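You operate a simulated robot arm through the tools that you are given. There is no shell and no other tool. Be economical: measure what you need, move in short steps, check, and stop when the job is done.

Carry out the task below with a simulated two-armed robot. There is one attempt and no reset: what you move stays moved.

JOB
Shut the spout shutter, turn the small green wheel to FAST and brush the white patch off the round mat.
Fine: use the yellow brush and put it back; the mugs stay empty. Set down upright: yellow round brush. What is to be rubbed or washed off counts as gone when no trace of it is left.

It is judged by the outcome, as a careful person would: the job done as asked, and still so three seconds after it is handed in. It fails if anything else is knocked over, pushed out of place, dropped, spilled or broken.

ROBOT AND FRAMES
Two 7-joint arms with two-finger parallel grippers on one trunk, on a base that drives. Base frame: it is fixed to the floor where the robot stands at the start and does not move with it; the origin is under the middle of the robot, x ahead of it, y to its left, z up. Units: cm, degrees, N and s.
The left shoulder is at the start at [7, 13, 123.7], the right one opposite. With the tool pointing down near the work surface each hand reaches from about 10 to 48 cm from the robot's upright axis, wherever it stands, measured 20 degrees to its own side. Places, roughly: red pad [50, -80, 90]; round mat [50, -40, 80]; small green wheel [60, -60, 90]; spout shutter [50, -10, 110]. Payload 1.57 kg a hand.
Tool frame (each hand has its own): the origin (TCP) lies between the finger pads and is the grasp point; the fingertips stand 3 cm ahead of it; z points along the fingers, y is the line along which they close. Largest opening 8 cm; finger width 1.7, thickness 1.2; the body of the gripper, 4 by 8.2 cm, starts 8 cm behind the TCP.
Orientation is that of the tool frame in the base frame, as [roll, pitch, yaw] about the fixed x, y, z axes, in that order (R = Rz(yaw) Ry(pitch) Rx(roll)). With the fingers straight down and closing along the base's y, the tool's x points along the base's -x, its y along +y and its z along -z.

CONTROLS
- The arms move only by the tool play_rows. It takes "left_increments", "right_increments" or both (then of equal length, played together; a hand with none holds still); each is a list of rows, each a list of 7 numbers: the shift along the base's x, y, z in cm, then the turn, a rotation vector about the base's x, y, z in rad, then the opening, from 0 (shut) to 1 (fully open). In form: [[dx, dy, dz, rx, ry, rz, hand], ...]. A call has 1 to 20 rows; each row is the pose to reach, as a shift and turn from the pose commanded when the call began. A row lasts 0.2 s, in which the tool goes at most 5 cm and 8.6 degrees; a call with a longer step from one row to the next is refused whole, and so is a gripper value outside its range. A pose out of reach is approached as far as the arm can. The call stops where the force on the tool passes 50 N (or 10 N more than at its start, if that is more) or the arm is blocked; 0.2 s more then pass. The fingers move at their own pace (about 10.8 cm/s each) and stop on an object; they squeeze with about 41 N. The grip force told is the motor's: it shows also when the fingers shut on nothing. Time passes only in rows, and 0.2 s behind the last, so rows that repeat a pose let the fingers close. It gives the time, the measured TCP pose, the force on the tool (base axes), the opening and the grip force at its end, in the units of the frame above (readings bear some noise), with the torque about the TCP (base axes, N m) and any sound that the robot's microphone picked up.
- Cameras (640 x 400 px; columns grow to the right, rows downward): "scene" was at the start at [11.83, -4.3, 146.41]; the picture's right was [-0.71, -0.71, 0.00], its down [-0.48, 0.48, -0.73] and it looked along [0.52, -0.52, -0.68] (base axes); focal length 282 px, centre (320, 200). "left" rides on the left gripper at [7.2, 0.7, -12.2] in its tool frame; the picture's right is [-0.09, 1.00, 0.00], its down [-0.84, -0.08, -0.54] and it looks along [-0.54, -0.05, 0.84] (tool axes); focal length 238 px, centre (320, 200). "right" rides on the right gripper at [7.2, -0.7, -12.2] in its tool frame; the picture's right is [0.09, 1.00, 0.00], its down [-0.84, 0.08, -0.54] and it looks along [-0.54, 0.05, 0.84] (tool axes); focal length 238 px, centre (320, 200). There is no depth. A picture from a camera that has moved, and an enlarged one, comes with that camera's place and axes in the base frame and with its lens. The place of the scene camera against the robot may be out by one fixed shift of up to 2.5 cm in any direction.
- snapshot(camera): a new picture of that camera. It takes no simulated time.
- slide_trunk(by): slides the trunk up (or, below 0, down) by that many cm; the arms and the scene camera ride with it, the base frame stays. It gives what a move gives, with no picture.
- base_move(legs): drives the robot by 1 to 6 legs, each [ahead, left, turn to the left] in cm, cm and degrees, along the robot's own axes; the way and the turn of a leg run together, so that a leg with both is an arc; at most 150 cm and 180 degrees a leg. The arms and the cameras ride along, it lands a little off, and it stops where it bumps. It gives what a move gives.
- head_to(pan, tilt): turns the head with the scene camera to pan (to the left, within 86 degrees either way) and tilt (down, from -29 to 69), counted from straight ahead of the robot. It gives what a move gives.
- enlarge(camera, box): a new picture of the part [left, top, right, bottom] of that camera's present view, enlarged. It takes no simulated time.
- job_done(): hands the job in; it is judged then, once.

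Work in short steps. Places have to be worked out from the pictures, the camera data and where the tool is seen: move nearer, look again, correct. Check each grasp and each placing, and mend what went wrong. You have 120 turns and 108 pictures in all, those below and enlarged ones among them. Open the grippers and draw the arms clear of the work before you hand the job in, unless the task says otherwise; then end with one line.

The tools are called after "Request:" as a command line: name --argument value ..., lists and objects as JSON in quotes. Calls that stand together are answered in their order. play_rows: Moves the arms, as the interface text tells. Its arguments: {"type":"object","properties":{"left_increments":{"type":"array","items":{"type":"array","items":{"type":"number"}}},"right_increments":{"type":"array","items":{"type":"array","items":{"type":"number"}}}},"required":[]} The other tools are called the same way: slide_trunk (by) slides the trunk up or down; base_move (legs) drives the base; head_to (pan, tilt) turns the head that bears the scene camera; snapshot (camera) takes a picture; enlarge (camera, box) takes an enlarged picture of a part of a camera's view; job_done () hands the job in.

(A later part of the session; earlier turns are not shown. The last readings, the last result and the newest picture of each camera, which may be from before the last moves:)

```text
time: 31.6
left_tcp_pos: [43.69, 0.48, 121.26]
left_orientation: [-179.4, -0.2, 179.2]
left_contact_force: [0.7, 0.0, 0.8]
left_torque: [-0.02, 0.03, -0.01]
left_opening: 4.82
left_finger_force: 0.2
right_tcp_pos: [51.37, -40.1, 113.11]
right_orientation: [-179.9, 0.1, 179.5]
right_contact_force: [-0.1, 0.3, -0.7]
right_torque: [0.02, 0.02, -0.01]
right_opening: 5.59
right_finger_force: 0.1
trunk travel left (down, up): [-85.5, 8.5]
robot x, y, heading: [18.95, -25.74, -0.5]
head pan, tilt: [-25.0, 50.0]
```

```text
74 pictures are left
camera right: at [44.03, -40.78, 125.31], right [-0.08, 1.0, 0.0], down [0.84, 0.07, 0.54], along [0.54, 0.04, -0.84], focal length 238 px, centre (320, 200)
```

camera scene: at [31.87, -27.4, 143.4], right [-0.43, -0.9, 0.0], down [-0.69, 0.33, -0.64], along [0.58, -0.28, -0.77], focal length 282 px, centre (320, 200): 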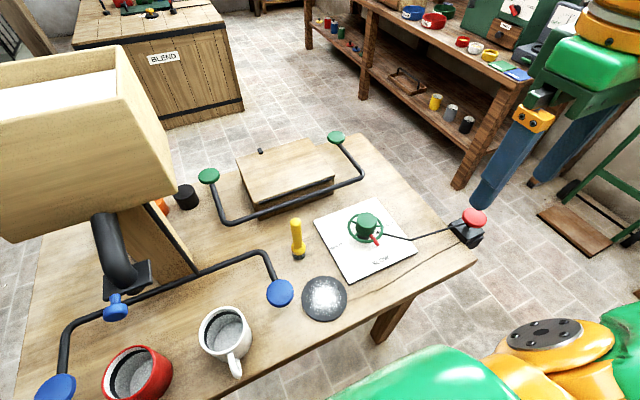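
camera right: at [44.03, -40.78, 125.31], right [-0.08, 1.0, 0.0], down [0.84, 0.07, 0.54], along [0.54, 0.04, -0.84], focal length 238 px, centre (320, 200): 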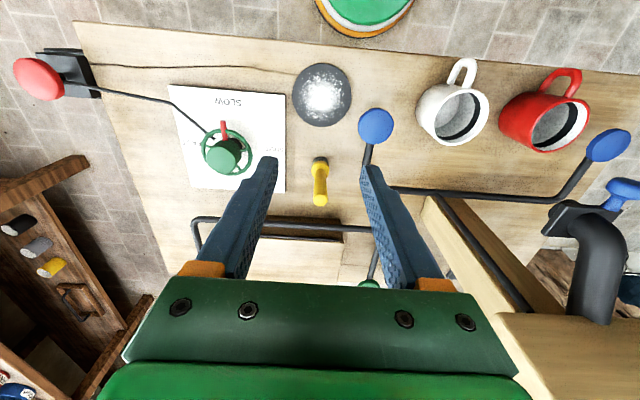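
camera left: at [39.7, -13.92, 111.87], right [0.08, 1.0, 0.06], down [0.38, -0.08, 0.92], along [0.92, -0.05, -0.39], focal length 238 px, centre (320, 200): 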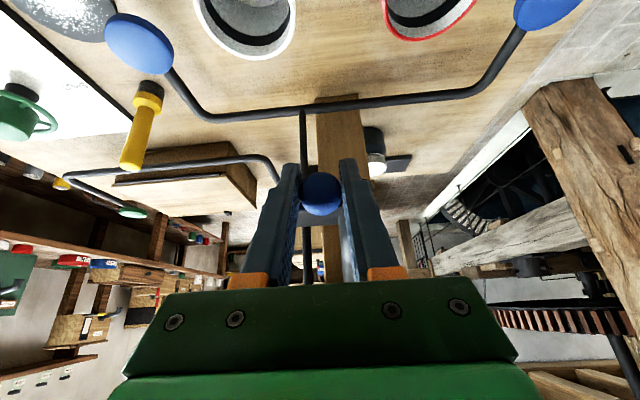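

Brush at ≈[63.4,-39.35], mat centre ≈[50.9,-40.1] radius 5. Move above the brush.

Request:
play_rows --right_increments '[[3, 0.2, -2, 0, 0, 0, 0.6], [6, 0.4, -4, 0, 0, 0, 0.6], [9, 0.6, -7, 0, 0, 0, 0.6], [12, 0.75, -10, 0, 0, 0, 0.6], [12, 0.75, -12, 0, 0, 0, 0.6]]'

Request:
snapshot --camera "right"

Request:
snapshot --camera "scene"

```text
time: 32.8
left_tcp_pos: [43.73, 0.42, 121.34]
left_orientation: [-179.4, -0.2, 179.1]
left_contact_force: [-0.3, -0.2, 0.3]
left_torque: [0.0, 0.01, -0.01]
left_opening: 4.78
left_finger_force: 0.0
right_tcp_pos: [59.32, -42.27, 102.64]
right_orientation: [179.9, 0.2, 179.3]
right_contact_force: [-1.3, 0.2, 0.1]
right_torque: [-0.01, 0.02, 0.01]
right_opening: 4.81
right_finger_force: 0.0
right hand out of reach, approached as far as the arm can: row 3, 4, 5
trunk travel left (down, up): [-85.5, 8.5]
robot x, y, heading: [18.95, -25.64, -0.4]
head pan, tilt: [-25.0, 50.0]
```

```text
73 pictures are left
camera right: at [52.1, -42.93, 114.67], right [-0.08, 1.0, 0.0], down [0.84, 0.07, 0.54], along [0.54, 0.04, -0.84], focal length 238 px, centre (320, 200)
```

right: 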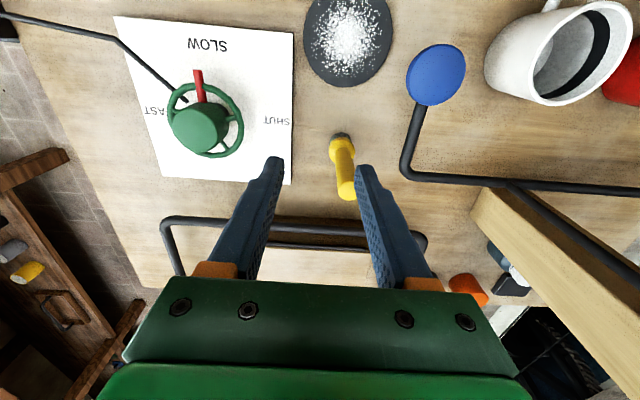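

```text
72 pictures are left
camera scene: at [31.92, -27.42, 143.39], right [-0.43, -0.9, 0.0], down [-0.69, 0.33, -0.64], along [0.58, -0.28, -0.77], focal length 282 px, centre (320, 200)
```

scene: 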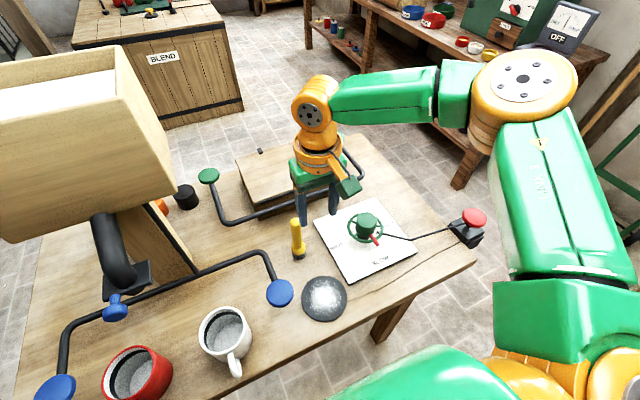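

The brush is slightly beyond reach; I drive 6 cm forward (fingertips are above everything) and re-measure.

Request:
base_move --legs '[[6, 0, 0]]'

Request:
play_rows --right_increments '[[0, 0, 0, 0, 0, 0, 0.6]]'

Request:
snapshot --camera "right"

```text
time: 33.8
left_tcp_pos: [48.56, 0.42, 121.46]
left_orientation: [-179.5, 0.4, 179.1]
left_contact_force: [-1.2, -0.2, 0.7]
left_torque: [0.03, -0.06, 0.0]
left_opening: 4.79
left_finger_force: 0.0
right_tcp_pos: [64.39, -42.32, 102.94]
right_orientation: [179.9, 0.6, 179.4]
right_contact_force: [-0.5, -0.1, 0.0]
right_torque: [0.03, -0.07, 0.0]
right_opening: 4.81
right_finger_force: 0.1
trunk travel left (down, up): [-85.5, 8.5]
robot x, y, heading: [24.81, -26.0, -0.6]
head pan, tilt: [-25.0, 50.0]
```

```text
time: 34.2
left_tcp_pos: [49.76, 0.41, 121.32]
left_orientation: [-179.4, -0.3, 179.2]
left_contact_force: [0.1, 0.8, -0.1]
left_torque: [0.0, -0.01, 0.03]
left_opening: 4.79
left_finger_force: 0.2
right_tcp_pos: [65.37, -42.32, 102.46]
right_orientation: [179.9, 0.1, 179.3]
right_contact_force: [0.2, 0.5, 0.8]
right_torque: [0.02, -0.02, 0.0]
right_opening: 4.82
right_finger_force: 0.2
trunk travel left (down, up): [-85.5, 8.5]
robot x, y, heading: [24.63, -25.83, -1.0]
head pan, tilt: [-25.0, 50.0]
```

```text
71 pictures are left
camera right: at [58.1, -43.01, 114.64], right [-0.08, 1.0, 0.0], down [0.84, 0.07, 0.54], along [0.54, 0.04, -0.84], focal length 238 px, centre (320, 200)
```

right: 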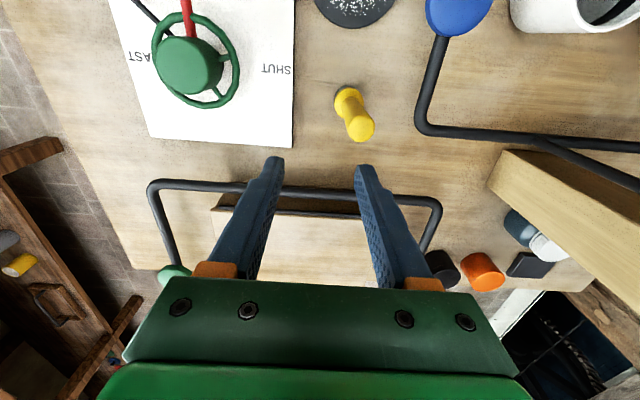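

Brush confirmed at ≈[63.3,-39.5]. Align over it, then lower.

Request:
play_rows --right_increments '[[-1, 1.4, 0, 0, 0, 0, 0.6], [-2.05, 2.85, 0, 0, 0, 0, 0.6], [-2.05, 2.85, -1, 0, 0, 0, 0.6]]'

Request:
snapshot --camera "right"

```text
time: 35.0
left_tcp_pos: [49.3, 0.32, 121.28]
left_orientation: [-179.5, 0.0, 179.1]
left_contact_force: [0.5, -1.0, -0.3]
left_torque: [0.01, -0.03, -0.01]
left_opening: 4.79
left_finger_force: 0.1
right_tcp_pos: [62.43, -39.95, 101.77]
right_orientation: [179.8, 0.3, 179.4]
right_contact_force: [0.6, 0.5, -0.5]
right_torque: [0.02, -0.04, 0.01]
right_opening: 4.79
right_finger_force: 0.0
right hand out of reach, approached as far as the arm can: row 2, 3
trunk travel left (down, up): [-85.5, 8.5]
robot x, y, heading: [25.03, -25.94, -0.3]
head pan, tilt: [-25.0, 50.0]
```

```text
70 pictures are left
camera right: at [55.28, -40.66, 113.84], right [-0.08, 1.0, 0.0], down [0.83, 0.07, 0.55], along [0.54, 0.05, -0.84], focal length 238 px, centre (320, 200)
```

right: 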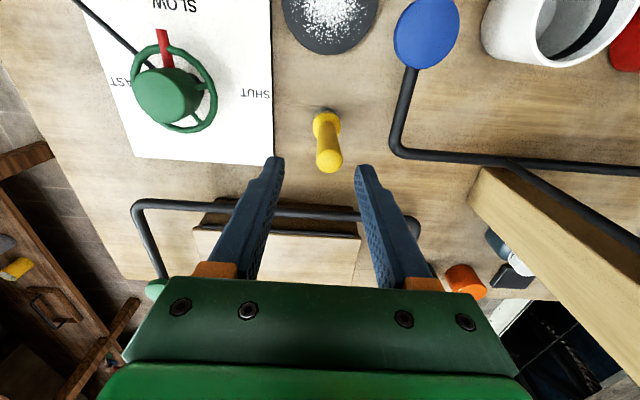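

The arm is constrained on the inner side; shifting the base left by 6 cm puts the brush more to the right arm's own side.

Request:
base_move --legs '[[-1, 6, 0]]'

Request:
play_rows --right_increments '[[0, -2, 0, 0, 0, 0, 0.6], [0, -4, 0, 0, 0, 0, 0.6]]'

```text
time: 35.9
left_tcp_pos: [48.76, 5.53, 121.45]
left_orientation: [-179.8, -0.2, 179.0]
left_contact_force: [-0.9, -0.8, -0.5]
left_torque: [0.06, -0.02, 0.0]
left_opening: 4.8
left_finger_force: 0.2
right_tcp_pos: [61.79, -34.63, 101.51]
right_orientation: [179.5, 0.2, 179.2]
right_contact_force: [0.7, -0.1, 0.5]
right_torque: [0.05, 0.0, 0.0]
right_opening: 4.79
right_finger_force: 0.0
trunk travel left (down, up): [-85.5, 8.5]
robot x, y, heading: [24.02, -19.59, -0.5]
head pan, tilt: [-25.0, 50.0]
```

```text
time: 36.5
left_tcp_pos: [48.56, 6.0, 121.3]
left_orientation: [-179.6, -0.1, 179.0]
left_contact_force: [0.1, 0.2, 1.0]
left_torque: [0.01, 0.01, 0.01]
left_opening: 4.82
left_finger_force: 0.0
right_tcp_pos: [61.78, -38.35, 101.73]
right_orientation: [179.7, 0.2, 179.3]
right_contact_force: [0.8, -0.2, -0.6]
right_torque: [0.05, -0.02, 0.02]
right_opening: 4.81
right_finger_force: 0.1
trunk travel left (down, up): [-85.5, 8.5]
robot x, y, heading: [23.86, -19.68, -0.5]
head pan, tilt: [-25.0, 50.0]
```

In reach now; move to the brush axis and lower to check reach.

Request:
play_rows --right_increments '[[0.8, -0.6, 0, 0, 0, 0, 0.6], [1.5, -1.1, 0, 0, 0, 0, 0.6], [1.5, -1.1, -1, 0, 0, 0, 0.6]]'

Request:
snapshot --camera "right"

```text
time: 37.3
left_tcp_pos: [48.57, 6.44, 121.23]
left_orientation: [-179.4, 0.0, 179.2]
left_contact_force: [-0.8, -0.3, -0.6]
left_torque: [0.05, 0.0, 0.01]
left_opening: 4.8
left_finger_force: 0.1
right_tcp_pos: [63.07, -39.24, 100.62]
right_orientation: [179.9, 0.3, 179.4]
right_contact_force: [0.6, -0.3, -0.5]
right_torque: [-0.01, 0.01, 0.0]
right_opening: 4.77
right_finger_force: 0.1
trunk travel left (down, up): [-85.5, 8.5]
robot x, y, heading: [23.73, -20.04, -0.7]
head pan, tilt: [-25.0, 50.0]
```

```text
69 pictures are left
camera right: at [55.84, -39.88, 112.72], right [-0.08, 1.0, 0.0], down [0.83, 0.07, 0.55], along [0.54, 0.05, -0.84], focal length 238 px, centre (320, 200)
```

right: 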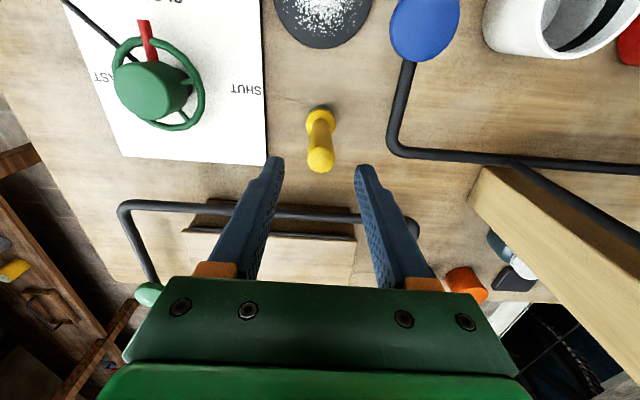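

Aligned over the brush. Lower 9 cm around the handle and close.

Request:
play_rows --right_increments '[[0, 0, -3, 0, 0, 0, 0.6], [0, 0, -6, 0, 0, 0, 0.6], [0, 0, -8.5, 0, 0, 0, 0.6], [0, 0, -9, 0, 0, 0, 0.6]]'

Request:
snapshot --camera "right"

Request:
enlarge --camera "scene" --box '[200, 180, 400, 330]'

```text
time: 38.3
left_tcp_pos: [48.66, 6.38, 121.33]
left_orientation: [-179.5, -0.2, 179.1]
left_contact_force: [-0.3, 0.9, 0.6]
left_torque: [-0.01, -0.04, 0.0]
left_opening: 4.8
left_finger_force: 0.1
right_tcp_pos: [61.32, -40.03, 93.51]
right_orientation: [179.9, 0.3, 179.3]
right_contact_force: [0.1, 0.0, -0.3]
right_torque: [0.01, 0.03, 0.0]
right_opening: 4.79
right_finger_force: 0.0
right hand out of reach, approached as far as the arm can: row 2, 3, 4
trunk travel left (down, up): [-85.5, 8.5]
robot x, y, heading: [24.05, -19.45, -0.6]
head pan, tilt: [-25.0, 50.0]
```

```text
68 pictures are left
camera right: at [54.09, -40.77, 105.69], right [-0.08, 1.0, 0.0], down [0.84, 0.07, 0.55], along [0.54, 0.04, -0.84], focal length 238 px, centre (320, 200)
```

right: 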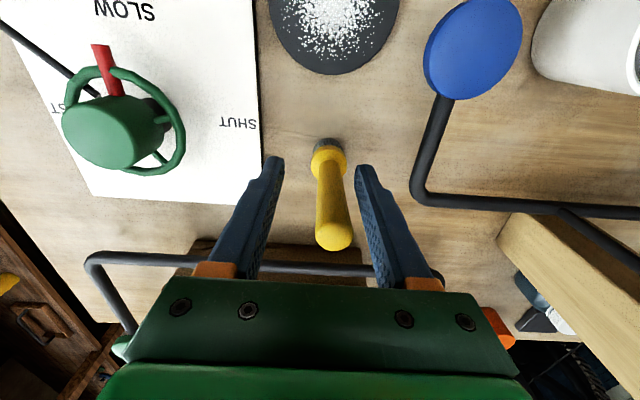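

```text
2.67 times, centred on (300, 255) of scene
camera zoom: at [36.78, -21.5, 143.4], right [-0.43, -0.9, 0.0], down [-0.69, 0.33, -0.64], along [0.58, -0.28, -0.77], focal length 752 px, centre (373, 53)
```

zoom: 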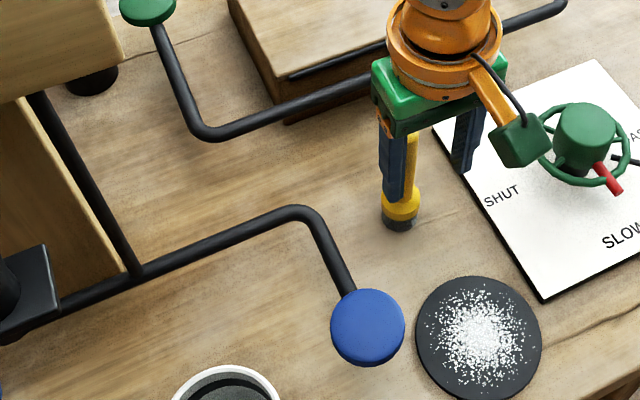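

The arm's outer reach is the limit at this height. I raise back and lower the trunk instead, which keeps the arm's shape.

Request:
play_rows --right_increments '[[0, 0, 3, 0, 0, 0, 0.6], [0, 0, 6, 0, 0, 0, 0.6], [0, 0, 9, 0, 0, 0, 0.6], [0, 0, 9, 0, 0, 0, 0.6]]'

Request:
slide_trunk --by -3

Request:
snapshot --camera "right"

```text
time: 39.3
left_tcp_pos: [48.64, 6.32, 121.35]
left_orientation: [-179.4, -0.1, 179.1]
left_contact_force: [0.1, -0.6, 0.6]
left_torque: [-0.01, -0.02, 0.02]
left_opening: 4.78
left_finger_force: 0.1
right_tcp_pos: [61.3, -40.33, 102.69]
right_orientation: [179.8, 0.2, 179.3]
right_contact_force: [0.3, 0.8, 0.3]
right_torque: [-0.02, -0.02, 0.0]
right_opening: 4.79
right_finger_force: 0.1
trunk travel left (down, up): [-85.5, 8.5]
robot x, y, heading: [23.76, -19.75, -0.4]
head pan, tilt: [-25.0, 50.0]
```

```text
time: 40.1
left_tcp_pos: [48.57, 6.35, 118.31]
left_orientation: [-179.4, 0.0, 179.1]
left_contact_force: [-0.1, 0.1, -0.1]
left_torque: [-0.03, -0.01, -0.01]
left_opening: 4.81
left_finger_force: 0.0
right_tcp_pos: [61.31, -40.34, 99.59]
right_orientation: [179.9, 0.3, 179.4]
right_contact_force: [0.4, 0.0, 0.4]
right_torque: [-0.01, -0.01, -0.01]
right_opening: 4.8
right_finger_force: 0.1
trunk travel left (down, up): [-82.5, 11.5]
robot x, y, heading: [24.0, -20.01, -0.6]
head pan, tilt: [-25.0, 50.0]
```

```text
66 pictures are left
camera right: at [54.05, -41.03, 111.72], right [-0.08, 1.0, 0.0], down [0.84, 0.07, 0.55], along [0.54, 0.04, -0.84], focal length 238 px, centre (320, 200)
```

right: 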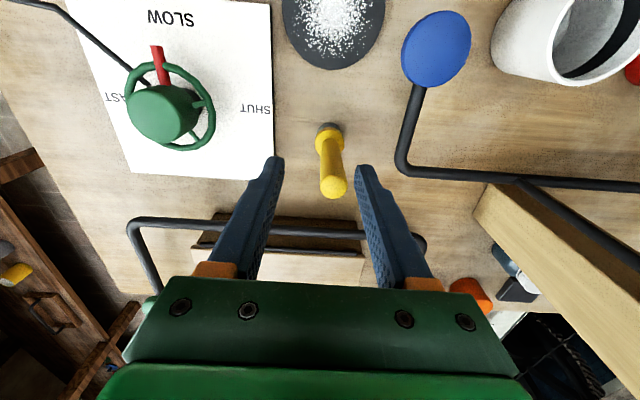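

Commands re-base after an out-of-reach stop. I retract a bit, raise the hand 10 cm, lower the trunk 10 cm to get better reach.

Request:
play_rows --right_increments '[[-2, 0, 3, 0, 0, 0, 0.6], [-4, 0, 6, 0, 0, 0, 0.6], [-5, 0, 10, 0, 0, 0, 0.6]]'

Request:
slide_trunk --by -10

Request:
base_move --legs '[[3, 0, 0]]'

Request:
play_rows --right_increments '[[0, 0, 0, 0, 0, 0, 0.6]]'

```text
time: 40.9
left_tcp_pos: [48.43, 6.36, 118.31]
left_orientation: [-179.3, -0.1, 179.1]
left_contact_force: [-0.5, 0.2, 0.0]
left_torque: [0.01, -0.03, 0.03]
left_opening: 4.83
left_finger_force: 0.0
right_tcp_pos: [56.43, -40.53, 109.66]
right_orientation: [179.8, 0.3, 179.3]
right_contact_force: [0.2, -0.4, 0.2]
right_torque: [-0.05, 0.03, 0.0]
right_opening: 4.83
right_finger_force: 0.0
trunk travel left (down, up): [-82.5, 11.5]
robot x, y, heading: [23.33, -19.53, -0.6]
head pan, tilt: [-25.0, 50.0]
```

```text
time: 42.2
left_tcp_pos: [48.47, 6.31, 108.23]
left_orientation: [-179.4, -0.1, 179.1]
left_contact_force: [-0.7, -0.2, 0.2]
left_torque: [0.0, -0.01, 0.02]
left_opening: 4.78
left_finger_force: 0.0
right_tcp_pos: [56.37, -40.5, 99.7]
right_orientation: [179.8, 0.1, 179.3]
right_contact_force: [0.2, 0.4, 0.1]
right_torque: [-0.01, 0.01, -0.01]
right_opening: 4.8
right_finger_force: 0.2
trunk travel left (down, up): [-72.5, 21.5]
robot x, y, heading: [23.7, -19.68, -0.7]
head pan, tilt: [-25.0, 50.0]
```

```text
time: 43.0
left_tcp_pos: [50.96, 6.41, 108.47]
left_orientation: [-179.4, 0.1, 179.1]
left_contact_force: [-1.1, -0.3, -0.2]
left_torque: [0.0, -0.01, 0.0]
left_opening: 4.83
left_finger_force: 0.0
right_tcp_pos: [58.92, -40.41, 99.73]
right_orientation: [180.0, 0.5, 179.3]
right_contact_force: [-1.1, -0.1, 0.2]
right_torque: [0.01, -0.06, -0.01]
right_opening: 4.8
right_finger_force: 0.2
trunk travel left (down, up): [-72.5, 21.5]
robot x, y, heading: [26.65, -19.83, -0.5]
head pan, tilt: [-25.0, 50.0]
```

```text
time: 43.4
left_tcp_pos: [51.58, 6.31, 108.34]
left_orientation: [-179.3, -0.1, 179.1]
left_contact_force: [0.2, -1.3, 1.0]
left_torque: [-0.01, 0.01, -0.02]
left_opening: 4.83
left_finger_force: 0.1
right_tcp_pos: [59.39, -40.59, 99.58]
right_orientation: [179.9, 0.2, 179.3]
right_contact_force: [-0.2, -0.2, 0.2]
right_torque: [0.01, 0.04, 0.02]
right_opening: 4.81
right_finger_force: 0.1
trunk travel left (down, up): [-72.5, 21.5]
robot x, y, heading: [26.94, -19.62, -0.8]
head pan, tilt: [-25.0, 50.0]
```

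Now move over the brush (62.9,-39.3) at the same height.

Request:
play_rows --right_increments '[[1.8, 0.6, 0, 0, 0, 0, 0.6], [3.6, 1.2, 0, 0, 0, 0, 0.6], [3.6, 1.2, -0.5, 0, 0, 0, 0.6]]'

Request:
snapshot --camera "right"

```text
time: 44.2
left_tcp_pos: [51.46, 6.34, 108.37]
left_orientation: [-179.4, 0.0, 179.1]
left_contact_force: [-0.5, -0.1, -1.3]
left_torque: [0.01, 0.0, -0.01]
left_opening: 4.81
left_finger_force: 0.0
right_tcp_pos: [63.15, -39.41, 99.25]
right_orientation: [179.9, 0.4, 179.3]
right_contact_force: [-0.2, -0.3, -0.8]
right_torque: [0.01, 0.01, 0.01]
right_opening: 4.82
right_finger_force: 0.2
trunk travel left (down, up): [-72.5, 21.5]
robot x, y, heading: [26.58, -19.93, -0.7]
head pan, tilt: [-25.0, 50.0]
```

```text
65 pictures are left
camera right: at [55.81, -40.14, 111.35], right [-0.08, 1.0, 0.0], down [0.83, 0.07, 0.55], along [0.54, 0.05, -0.84], focal length 238 px, centre (320, 200)
```

right: 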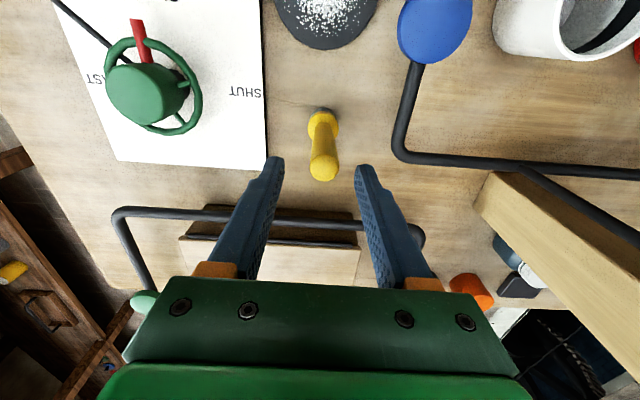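

Aligned. Lower to grip height (z≈91.5).

Request:
play_rows --right_increments '[[0, 0, -3, 0, 0, 0, 0.6], [0, 0, -6, 0, 0, 0, 0.6], [0, 0, -7.7, 0, 0, 0, 0.6]]'

Request:
snapshot --camera "right"

Request:
enlarge --camera "scene" --box '[200, 180, 400, 330]'

```text
time: 45.0
left_tcp_pos: [51.58, 6.46, 108.34]
left_orientation: [-179.4, -0.1, 179.0]
left_contact_force: [0.0, 0.4, -0.2]
left_torque: [-0.01, -0.04, -0.02]
left_opening: 4.81
left_finger_force: 0.0
right_tcp_pos: [63.22, -39.44, 91.5]
right_orientation: [179.9, 0.2, 179.2]
right_contact_force: [0.2, -0.6, -0.1]
right_torque: [-0.01, -0.01, -0.02]
right_opening: 4.79
right_finger_force: 0.2
trunk travel left (down, up): [-72.5, 21.5]
robot x, y, heading: [26.57, -19.77, -0.7]
head pan, tilt: [-25.0, 50.0]
```

```text
64 pictures are left
camera right: at [55.85, -40.11, 103.57], right [-0.08, 1.0, 0.0], down [0.83, 0.07, 0.55], along [0.54, 0.05, -0.84], focal length 238 px, centre (320, 200)
```

right: 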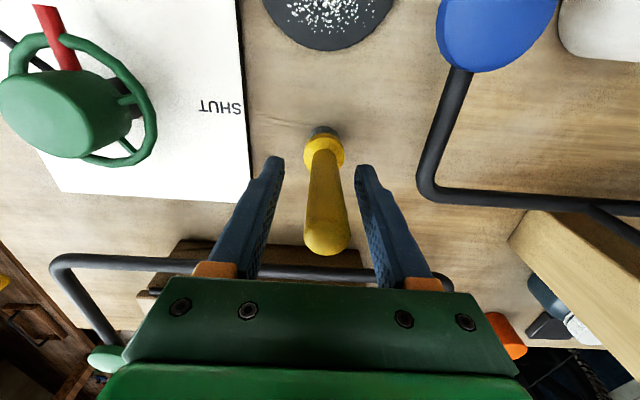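

```text
2.67 times, centred on (300, 255) of scene
camera zoom: at [39.73, -21.54, 130.4], right [-0.43, -0.9, 0.0], down [-0.69, 0.33, -0.64], along [0.58, -0.28, -0.77], focal length 752 px, centre (373, 53)
```

zoom: 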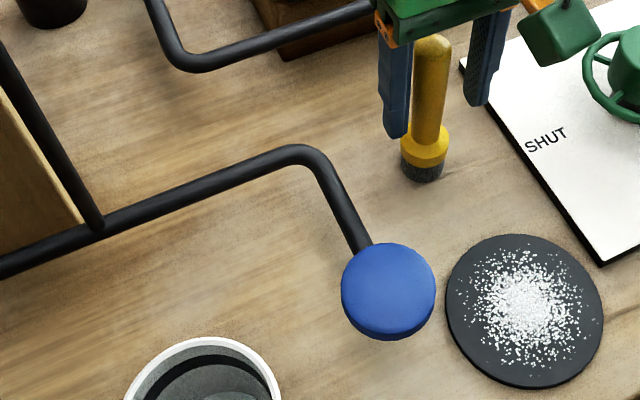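

The fingers straddle the handle above the ferrule. Close.

Request:
play_rows --right_increments '[[0, 0, 0, 0, 0, 0, 0.3], [0, 0, 0, 0, 0, 0, 0], [0, 0, 0, 0, 0, 0, 0], [0, 0, 0, 0, 0, 0, 0]]'

Request:
play_rows --right_increments '[[0, 0, 1, 0, 0, 0, 0], [0, 0, 2.5, 0, 0, 0, 0]]'

Request:
enlarge --camera "scene" --box '[200, 180, 400, 330]'

Request:
snapshot --camera "right"

```text
time: 46.0
left_tcp_pos: [51.6, 6.22, 108.33]
left_orientation: [-179.4, -0.1, 179.1]
left_contact_force: [0.5, -0.6, 0.1]
left_torque: [-0.02, 0.02, -0.01]
left_opening: 4.82
left_finger_force: 0.1
right_tcp_pos: [63.1, -39.43, 91.37]
right_orientation: [180.0, 0.2, 179.3]
right_contact_force: [-0.1, -0.1, -0.3]
right_torque: [0.02, 0.02, 0.01]
right_opening: 2.14
right_finger_force: 34.8
trunk travel left (down, up): [-72.5, 21.5]
robot x, y, heading: [26.64, -19.78, -0.7]
head pan, tilt: [-25.0, 50.0]
```

```text
time: 46.6
left_tcp_pos: [51.43, 6.36, 108.38]
left_orientation: [-179.3, -0.1, 179.1]
left_contact_force: [-0.2, 0.2, 0.2]
left_torque: [-0.05, 0.0, -0.01]
left_opening: 4.77
left_finger_force: 0.1
right_tcp_pos: [63.05, -39.4, 93.86]
right_orientation: [179.9, 0.2, 179.3]
right_contact_force: [-0.1, 0.8, 0.1]
right_torque: [0.01, -0.04, 0.0]
right_opening: 2.12
right_finger_force: 34.3
trunk travel left (down, up): [-72.5, 21.5]
robot x, y, heading: [26.91, -19.99, -0.4]
head pan, tilt: [-25.0, 50.0]
```

```text
2.67 times, centred on (300, 255) of scene
camera zoom: at [39.69, -21.53, 130.4], right [-0.43, -0.9, 0.0], down [-0.69, 0.33, -0.64], along [0.58, -0.28, -0.77], focal length 752 px, centre (373, 53)
```

zoom: 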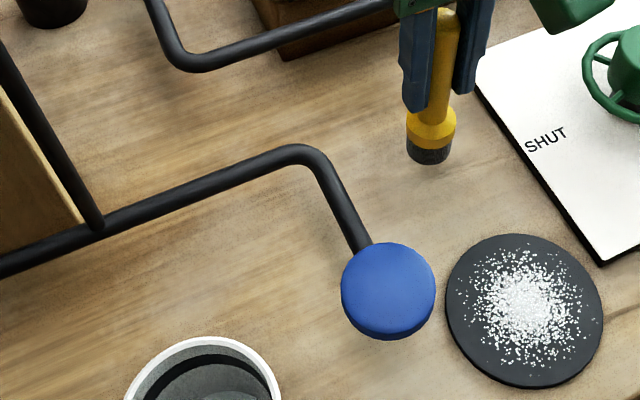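

```text
61 pictures are left
camera right: at [55.69, -40.03, 105.91], right [-0.08, 1.0, 0.0], down [0.84, 0.07, 0.55], along [0.54, 0.05, -0.84], focal length 238 px, centre (320, 200)
```

right: 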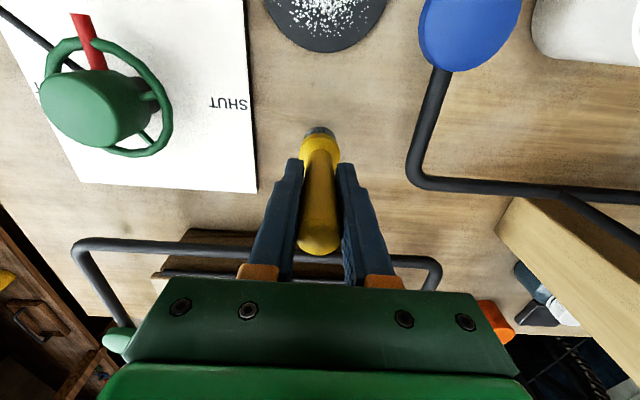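

Brush held (rest height: TCP z 91.4 at [63.1,-39.4]). Carry it raised to above the mat and look.

Request:
play_rows --right_increments '[[0, 0, 3, 0, 0, 0, 0], [-4, -0.2, 3, 0, 0, 0, 0], [-8, -0.5, 3, 0, 0, 0, 0], [-12, -0.7, 3, 0, 0, 0, 0], [-12, -0.7, 2, 0, 0, 0, 0]]'

Request:
snapshot --camera "scene"

Request:
snapshot --camera "right"

```text
time: 47.8
left_tcp_pos: [51.57, 6.31, 108.33]
left_orientation: [-179.4, -0.2, 179.1]
left_contact_force: [0.8, 0.9, 0.7]
left_torque: [0.0, 0.03, 0.02]
left_opening: 4.8
left_finger_force: 0.0
right_tcp_pos: [51.02, -39.81, 95.71]
right_orientation: [179.8, 0.3, 179.3]
right_contact_force: [0.0, 0.4, -1.8]
right_torque: [-0.03, 0.0, 0.02]
right_opening: 2.13
right_finger_force: 34.4
trunk travel left (down, up): [-72.5, 21.5]
robot x, y, heading: [26.96, -19.81, -0.6]
head pan, tilt: [-25.0, 50.0]
```

```text
60 pictures are left
camera scene: at [39.8, -21.55, 130.39], right [-0.43, -0.9, 0.0], down [-0.69, 0.33, -0.64], along [0.58, -0.28, -0.77], focal length 282 px, centre (320, 200)
```

scene: 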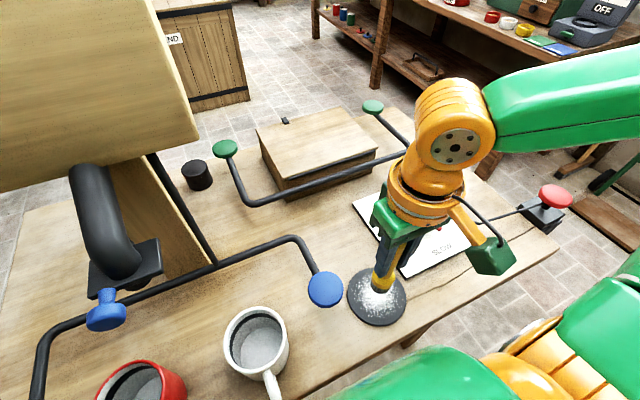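

```text
59 pictures are left
camera right: at [43.69, -40.56, 107.82], right [-0.08, 1.0, 0.0], down [0.84, 0.07, 0.55], along [0.54, 0.05, -0.84], focal length 238 px, centre (320, 200)
```

right: 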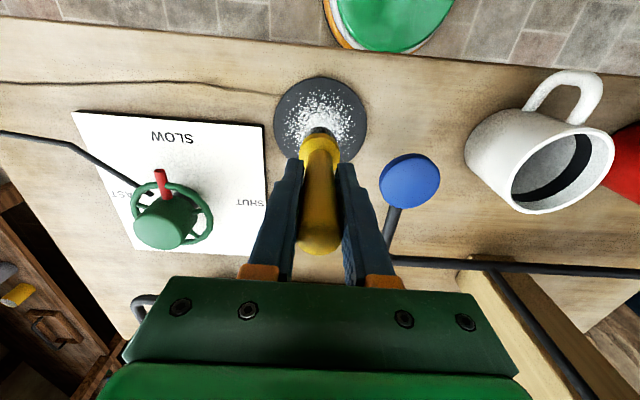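

Mat centre ≈[50.3,-39.8], patch radius ≈4. Lower until the bristles touch.

Request:
play_rows --right_increments '[[-0.5, 0, -2, 0, 0, 0, 0], [-0.7, 0, -3, 0, 0, 0, 0], [-0.7, 0, -3.5, 0, 0, 0, 0], [-0.7, 0, -3.8, 0, 0, 0, 0]]'

```text
time: 48.8
left_tcp_pos: [51.55, 6.44, 108.35]
left_orientation: [-179.4, 0.0, 179.1]
left_contact_force: [-0.3, 0.6, 0.4]
left_torque: [0.0, 0.0, 0.02]
left_opening: 4.78
left_finger_force: 0.1
right_tcp_pos: [50.33, -40.02, 92.07]
right_orientation: [179.9, 0.1, 179.4]
right_contact_force: [-0.3, 0.1, -0.7]
right_torque: [-0.01, -0.04, -0.02]
right_opening: 2.12
right_finger_force: 34.6
trunk travel left (down, up): [-72.5, 21.5]
robot x, y, heading: [26.77, -19.66, -0.7]
head pan, tilt: [-25.0, 50.0]
```

Request:
play_rows --right_increments '[[0, 0, -0.15, 0, 0, 0, 0], [0, 0, -0.3, 0, 0, 0, 0], [0, 0, -0.45, 0, 0, 0, 0], [0, 0, -0.6, 0, 0, 0, 0]]'

Request:
snapshot --camera "right"

```text
time: 49.8
left_tcp_pos: [51.1, 6.46, 108.44]
left_orientation: [-179.4, 0.1, 179.1]
left_contact_force: [0.5, 0.4, -0.5]
left_torque: [0.01, -0.05, 0.0]
left_opening: 4.81
left_finger_force: 0.0
right_tcp_pos: [50.38, -39.99, 91.92]
right_orientation: [-179.9, 0.5, 179.3]
right_contact_force: [2.7, -3.8, 35.5]
right_torque: [-0.22, -0.19, 0.02]
right_opening: 2.11
right_finger_force: 35.0
trunk travel left (down, up): [-72.5, 21.5]
robot x, y, heading: [26.65, -19.82, -0.3]
head pan, tilt: [-25.0, 50.0]
```

```text
58 pictures are left
camera right: at [42.96, -40.64, 103.99], right [-0.08, 1.0, 0.0], down [0.83, 0.07, 0.55], along [0.55, 0.04, -0.84], focal length 238 px, centre (320, 200)
```

right: 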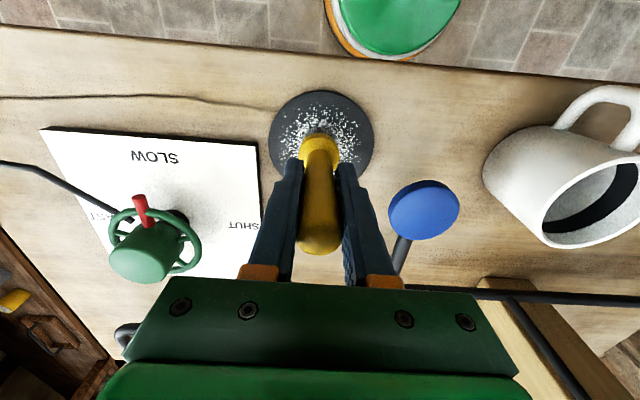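

Contact at z≈91.9 (35 N, a bit hard). Ease to light pressure and make a trial stroke in y.

Request:
play_rows --right_increments '[[0, 0, 0.3, 0, 0, 0, 0], [0, 1.2, 0.3, 0, 0, 0, 0], [0, 2.4, 0.3, 0, 0, 0, 0], [0, 3.2, 0.3, 0, 0, 0, 0], [0, 2, 0.3, 0, 0, 0, 0], [0, 0.5, 0.3, 0, 0, 0, 0], [0, -1, 0.3, 0, 0, 0, 0], [0, -2.4, 0.3, 0, 0, 0, 0], [0, -3.2, 0.3, 0, 0, 0, 0]]'

Request:
snapshot --camera "right"

```text
time: 51.8
left_tcp_pos: [51.41, 6.48, 108.24]
left_orientation: [-179.4, -0.1, 179.1]
left_contact_force: [-0.1, 0.5, 0.4]
left_torque: [0.0, 0.0, 0.04]
left_opening: 4.78
left_finger_force: 0.0
right_tcp_pos: [50.11, -43.41, 91.94]
right_orientation: [179.9, 0.2, 179.3]
right_contact_force: [-0.9, 2.3, 1.6]
right_torque: [0.13, -0.02, -0.03]
right_opening: 2.12
right_finger_force: 34.4
trunk travel left (down, up): [-72.5, 21.5]
robot x, y, heading: [26.95, -19.67, -0.7]
head pan, tilt: [-25.0, 50.0]
```

```text
57 pictures are left
camera right: at [42.91, -44.12, 104.0], right [-0.08, 1.0, 0.0], down [0.84, 0.07, 0.55], along [0.54, 0.04, -0.84], focal length 238 px, centre (320, 200)
```

right: 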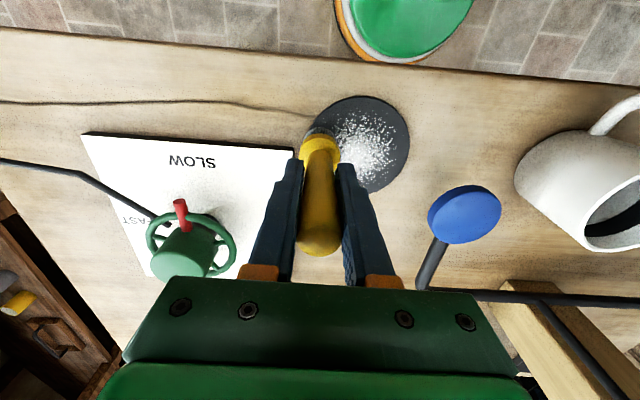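

The mat hasn't moved and the patch is thinning; the bristles touch ≈0.4 cm nearer than the TCP. I run a full raster with a little more pressure.

Request:
play_rows --right_increments '[[0.6, 0.4, -0.12, 0, 0, 0, 0], [0.6, 3.7, -0.12, 0, 0, 0, 0], [0.6, 7.0, -0.12, 0, 0, 0, 0], [1.6, 6.85, -0.12, 0, 0, 0, 0], [1.6, 3.7, -0.12, 0, 0, 0, 0], [1.6, 0.55, -0.12, 0, 0, 0, 0], [2.6, 1.1, -0.12, 0, 0, 0, 0], [2.6, 3.7, -0.12, 0, 0, 0, 0], [2.6, 6.3, -0.12, 0, 0, 0, 0], [3.6, 5.1, -0.12, 0, 0, 0, 0], [3.6, 3.7, -0.12, 0, 0, 0, 0], [3.6, 2.3, -0.12, 0, 0, 0, 0], [3.0, 1.5, -0.12, 0, 0, 0, 0], [1.1, 0.5, -0.12, 0, 0, 0, 0]]'

Request:
snapshot --camera "right"

```text
time: 52.5
left_tcp_pos: [51.16, 6.06, 108.55]
left_orientation: [-179.3, 0.2, 179.0]
left_contact_force: [0.5, 0.2, -0.2]
left_torque: [-0.04, 0.0, -0.01]
left_opening: 4.79
left_finger_force: 0.1
right_tcp_pos: [50.76, -40.9, 91.71]
right_orientation: [-179.1, 0.7, 179.2]
right_contact_force: [-4.7, -20.0, 30.0]
right_torque: [-1.51, 0.3, -0.07]
right_opening: 2.18
right_finger_force: 34.9
trunk travel left (down, up): [-72.5, 21.5]
robot x, y, heading: [26.43, -19.77, -0.8]
head pan, tilt: [-25.0, 50.0]
stopped in row 3 (right hand): the force on the tool passed its limit at 55 N (the readings are from after the stop); the commanded pose is now the measured one
```

```text
56 pictures are left
camera right: at [43.35, -41.37, 103.96], right [-0.08, 1.0, -0.02], down [0.83, 0.08, 0.55], along [0.55, 0.03, -0.83], focal length 238 px, centre (320, 200)
```

right: 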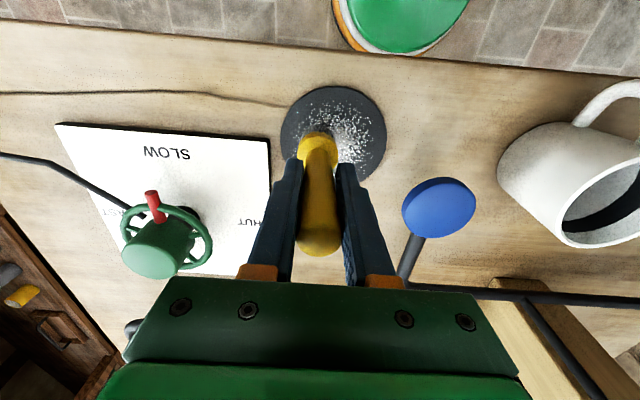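

Too much drag pressing at the mat's edge. Ease up by 0.25 cm and check the force before further strokes.

Request:
play_rows --right_increments '[[0, 0, 0.25, 0, 0, 0, 0], [0, 0, 0.25, 0, 0, 0, 0]]'

Request:
enlarge --camera "scene" --box '[280, 200, 480, 350]'

```text
time: 53.1
left_tcp_pos: [51.66, 6.32, 108.39]
left_orientation: [-179.3, -0.2, 179.0]
left_contact_force: [-0.9, 0.2, 0.3]
left_torque: [-0.01, -0.03, -0.03]
left_opening: 4.78
left_finger_force: 0.0
right_tcp_pos: [51.23, -40.38, 92.0]
right_orientation: [-179.5, 0.4, 179.3]
right_contact_force: [0.1, -0.3, -0.8]
right_torque: [0.02, 0.04, -0.01]
right_opening: 2.14
right_finger_force: 34.6
trunk travel left (down, up): [-72.5, 21.5]
robot x, y, heading: [26.97, -19.72, -0.8]
head pan, tilt: [-25.0, 50.0]
```

```text
2.67 times, centred on (380, 275) of scene
camera zoom: at [39.8, -21.44, 130.36], right [-0.43, -0.9, 0.0], down [-0.69, 0.33, -0.64], along [0.58, -0.28, -0.77], focal length 752 px, centre (160, 0)
```

zoom: 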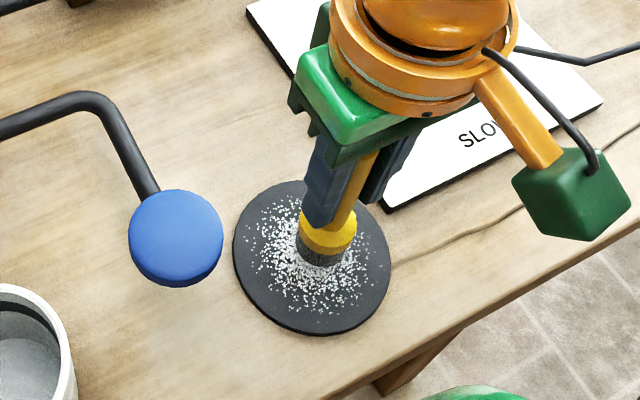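

Free of contact at z 92.0. Stroke with light pressure (−0.15), staying inside the mat.

Request:
play_rows --right_increments '[[-0.1, 0, -0.15, 0, 0, 0, 0], [-0.1, 1.1, -0.15, 0, 0, 0, 0], [-0.1, 2.5, -0.15, 0, 0, 0, 0], [-0.1, 3.6, -0.15, 0, 0, 0, 0], [0.8, 3.6, -0.15, 0, 0, 0, 0], [0.8, 2, -0.15, 0, 0, 0, 0], [0.8, 0.5, -0.15, 0, 0, 0, 0], [0.8, -1.2, -0.15, 0, 0, 0, 0], [1.7, -1, -0.15, 0, 0, 0, 0], [1.7, 0.5, -0.15, 0, 0, 0, 0], [1.7, 2, -0.15, 0, 0, 0, 0], [1.7, 3.4, -0.15, 0, 0, 0, 0], [2.6, 2.8, -0.15, 0, 0, 0, 0], [2.6, 1.1, -0.15, 0, 0, 0, 0], [2.6, -0.5, -0.15, 0, 0, 0, 0]]'

Request:
enlarge --camera "scene" --box '[280, 200, 480, 350]'

```text
time: 55.3
left_tcp_pos: [51.11, 5.63, 108.66]
left_orientation: [-179.7, 0.1, 178.8]
left_contact_force: [0.3, -0.4, 0.0]
left_torque: [-0.01, -0.01, 0.01]
left_opening: 4.8
left_finger_force: 0.2
right_tcp_pos: [52.56, -41.16, 91.8]
right_orientation: [-178.6, 1.0, 179.0]
right_contact_force: [-5.5, -27.6, 33.3]
right_torque: [-2.23, 0.3, -0.12]
right_opening: 2.23
right_finger_force: 34.6
trunk travel left (down, up): [-72.5, 21.5]
robot x, y, heading: [26.97, -19.76, -1.0]
head pan, tilt: [-25.0, 50.0]
stopped in row 11 (right hand): the force on the tool passed its limit at 54 N (the readings are from after the stop); the commanded pose is now the measured one
```

```text
2.67 times, centred on (380, 275) of scene
camera zoom: at [38.98, -22.36, 130.48], right [-0.44, -0.9, -0.01], down [-0.68, 0.34, -0.65], along [0.58, -0.28, -0.76], focal length 752 px, centre (160, 0)
```

zoom: 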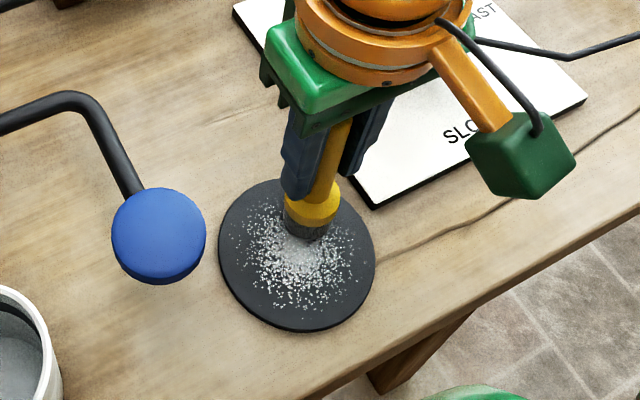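

Jams occur when stroking +y; vertical press grows by tilt. Lift free, then I'll stroke only toward −y and lighter.

Request:
play_rows --right_increments '[[0, 0, 0.5, 0, 0, 0, 0], [0, 0, 1, 0, 0, 0, 0], [0, 0, 1, 0, 0, 0, 0]]'

Request:
snapshot --camera "right"

```text
time: 56.1
left_tcp_pos: [51.68, 6.24, 108.33]
left_orientation: [-179.4, 0.0, 178.8]
left_contact_force: [0.0, -0.9, -0.6]
left_torque: [0.0, 0.0, -0.01]
left_opening: 4.8
left_finger_force: 0.0
right_tcp_pos: [52.91, -40.46, 92.68]
right_orientation: [-178.9, 0.7, 179.2]
right_contact_force: [-0.5, -0.3, 0.0]
right_torque: [-0.01, -0.01, -0.03]
right_opening: 2.16
right_finger_force: 34.9
trunk travel left (down, up): [-72.5, 21.5]
robot x, y, heading: [26.88, -19.89, -1.1]
head pan, tilt: [-25.0, 50.0]
```

```text
53 pictures are left
camera right: at [45.6, -40.81, 104.78], right [-0.08, 1.0, -0.02], down [0.83, 0.08, 0.55], along [0.55, 0.03, -0.83], focal length 238 px, centre (320, 200)
```

right: 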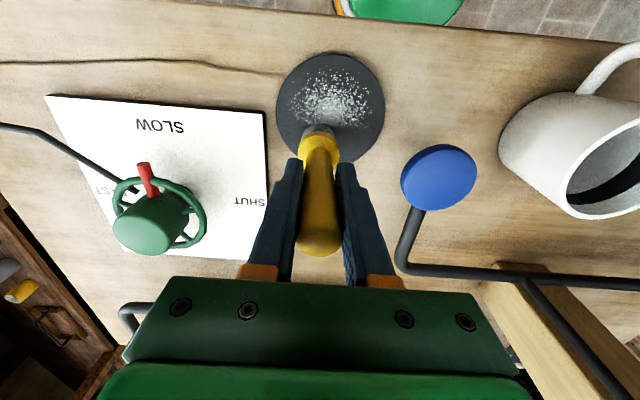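

The remaining patch spans x 47–52, y −43…−37. I level the hand and do unidirectional −y strokes at three x positions.

Request:
play_rows --right_increments '[[-0.8, 1.6, 0, 0.019, 0.01, 0, 0], [-1.7, 3.2, 0, 0.019, 0.01, 0, 0], [-1.7, 3.2, -0.85, 0.019, 0.01, 0, 0], [-1.7, 1.6, -0.85, 0.019, 0.01, 0, 0], [-1.7, 0, -0.85, 0.019, 0.01, 0, 0], [-1.7, -1.6, -0.85, 0.019, 0.01, 0, 0], [-1.7, -2.6, -0.2, 0.019, 0.01, 0, 0], [-2.4, 0.6, 0.2, 0.019, 0.01, 0, 0], [-2.7, 3.4, 0, 0.019, 0.01, 0, 0], [-2.7, 3.4, -0.85, 0.019, 0.01, 0, 0], [-2.7, 1.8, -0.85, 0.019, 0.01, 0, 0], [-2.7, 0, -0.85, 0.019, 0.01, 0, 0], [-2.7, -1.7, -0.85, 0.019, 0.01, 0, 0], [-2.7, -2.7, -0.2, 0.019, 0.01, 0, 0]]'

Request:
snapshot --camera "right"

```text
time: 59.1
left_tcp_pos: [51.76, 5.96, 108.25]
left_orientation: [-179.4, -0.1, 178.9]
left_contact_force: [-1.1, -0.4, 0.0]
left_torque: [-0.02, 0.03, -0.03]
left_opening: 4.78
left_finger_force: 0.1
right_tcp_pos: [50.21, -43.21, 92.35]
right_orientation: [-180.0, 0.0, 179.2]
right_contact_force: [0.1, 0.2, -0.5]
right_torque: [0.03, -0.01, -0.04]
right_opening: 2.18
right_finger_force: 34.9
trunk travel left (down, up): [-72.5, 21.5]
robot x, y, heading: [26.64, -20.0, -0.8]
head pan, tilt: [-25.0, 50.0]
```

```text
52 pictures are left
camera right: at [43.05, -43.87, 104.54], right [-0.08, 1.0, 0.0], down [0.84, 0.07, 0.54], along [0.54, 0.04, -0.84], focal length 238 px, centre (320, 200)
```

right: 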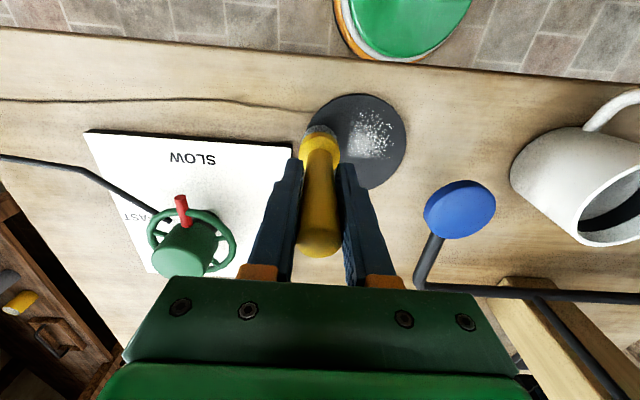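

Strokes work well; remaining flecks lie at x 47–52, y −40.6…−36.4. The blue pad is near there, so I check the clearance from the scene camera first.

Request:
play_rows --right_increments '[[-0.6, 2.5, 0.3, 0, 0, 0, 0], [-1.2, 4.5, 0.3, 0, 0, 0, 0]]'

Request:
enlarge --camera "scene" --box '[280, 200, 480, 350]'

Request:
snapshot --camera "right"

```text
time: 59.7
left_tcp_pos: [51.71, 6.16, 108.33]
left_orientation: [-179.3, -0.2, 178.8]
left_contact_force: [0.2, 0.4, -0.2]
left_torque: [-0.01, -0.01, -0.04]
left_opening: 4.79
left_finger_force: 0.0
right_tcp_pos: [50.03, -38.42, 93.19]
right_orientation: [-179.8, 0.0, 179.2]
right_contact_force: [0.3, 0.3, -1.1]
right_torque: [0.02, 0.02, 0.01]
right_opening: 2.17
right_finger_force: 34.7
right hand out of reach, approached as far as the arm can: row 2
trunk travel left (down, up): [-72.5, 21.5]
robot x, y, heading: [26.61, -19.62, -0.9]
head pan, tilt: [-25.0, 50.0]
```

```text
2.67 times, centred on (380, 275) of scene
camera zoom: at [39.74, -21.61, 130.39], right [-0.44, -0.9, 0.0], down [-0.69, 0.33, -0.64], along [0.58, -0.28, -0.77], focal length 752 px, centre (160, 0)
```

zoom: 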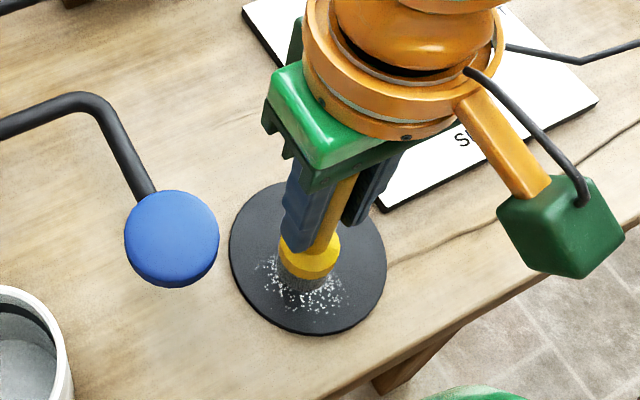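

```text
50 pictures are left
camera right: at [42.85, -39.13, 105.29], right [-0.08, 1.0, 0.0], down [0.84, 0.07, 0.54], along [0.54, 0.04, -0.84], focal length 238 px, centre (320, 200)
```

right: 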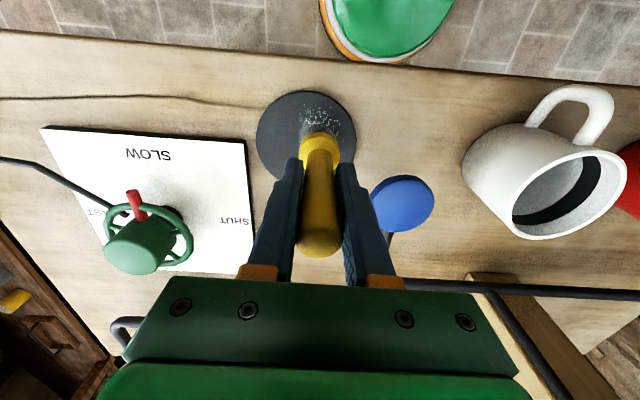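

There is ≈3–4 cm clearance to the blue pad. The near limit of the arm was hit, so I back the base 5 cm.

Request:
base_move --legs '[[-5, 0, 0.9]]'

Request:
play_rows --right_increments '[[2, 1, 0, 0, 0, 0, 0], [4, 2, 0, 0, 0, 0, 0]]'

Request:
snapshot --camera "right"

```text
time: 60.6
left_tcp_pos: [46.75, 6.51, 108.17]
left_orientation: [-179.3, -0.4, 179.6]
left_contact_force: [-0.2, 0.0, -0.7]
left_torque: [0.0, -0.01, 0.0]
left_opening: 4.81
left_finger_force: 0.1
right_tcp_pos: [45.79, -38.13, 92.84]
right_orientation: [-179.9, -0.2, 180.0]
right_contact_force: [-1.0, -0.3, -1.1]
right_torque: [0.02, 0.06, 0.0]
right_opening: 2.18
right_finger_force: 34.7
trunk travel left (down, up): [-72.5, 21.5]
robot x, y, heading: [21.99, -19.78, -0.1]
head pan, tilt: [-25.0, 50.0]
```

```text
time: 61.2
left_tcp_pos: [46.39, 6.59, 108.19]
left_orientation: [-179.3, -0.1, 179.7]
left_contact_force: [-0.3, -0.5, 0.0]
left_torque: [0.01, -0.01, 0.02]
left_opening: 4.8
left_finger_force: 0.0
right_tcp_pos: [49.65, -36.21, 93.18]
right_orientation: [-179.8, 0.1, 180.0]
right_contact_force: [-0.1, 0.3, -0.5]
right_torque: [0.01, 0.01, 0.02]
right_opening: 2.17
right_finger_force: 34.7
trunk travel left (down, up): [-72.5, 21.5]
robot x, y, heading: [21.64, -19.41, -0.0]
head pan, tilt: [-25.0, 50.0]
```

```text
49 pictures are left
camera right: at [42.42, -36.9, 105.37], right [-0.09, 1.0, 0.0], down [0.84, 0.08, 0.54], along [0.54, 0.05, -0.84], focal length 238 px, centre (320, 200)
```

right: 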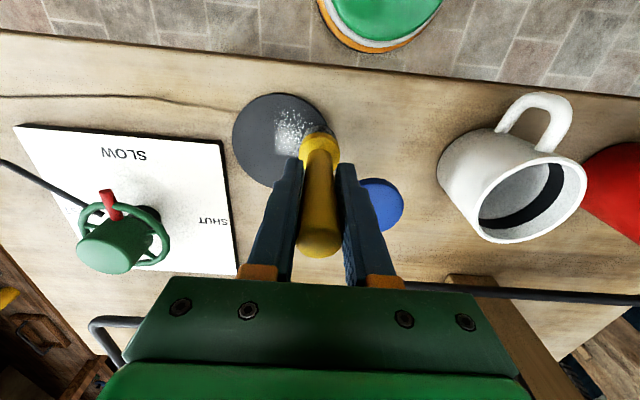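

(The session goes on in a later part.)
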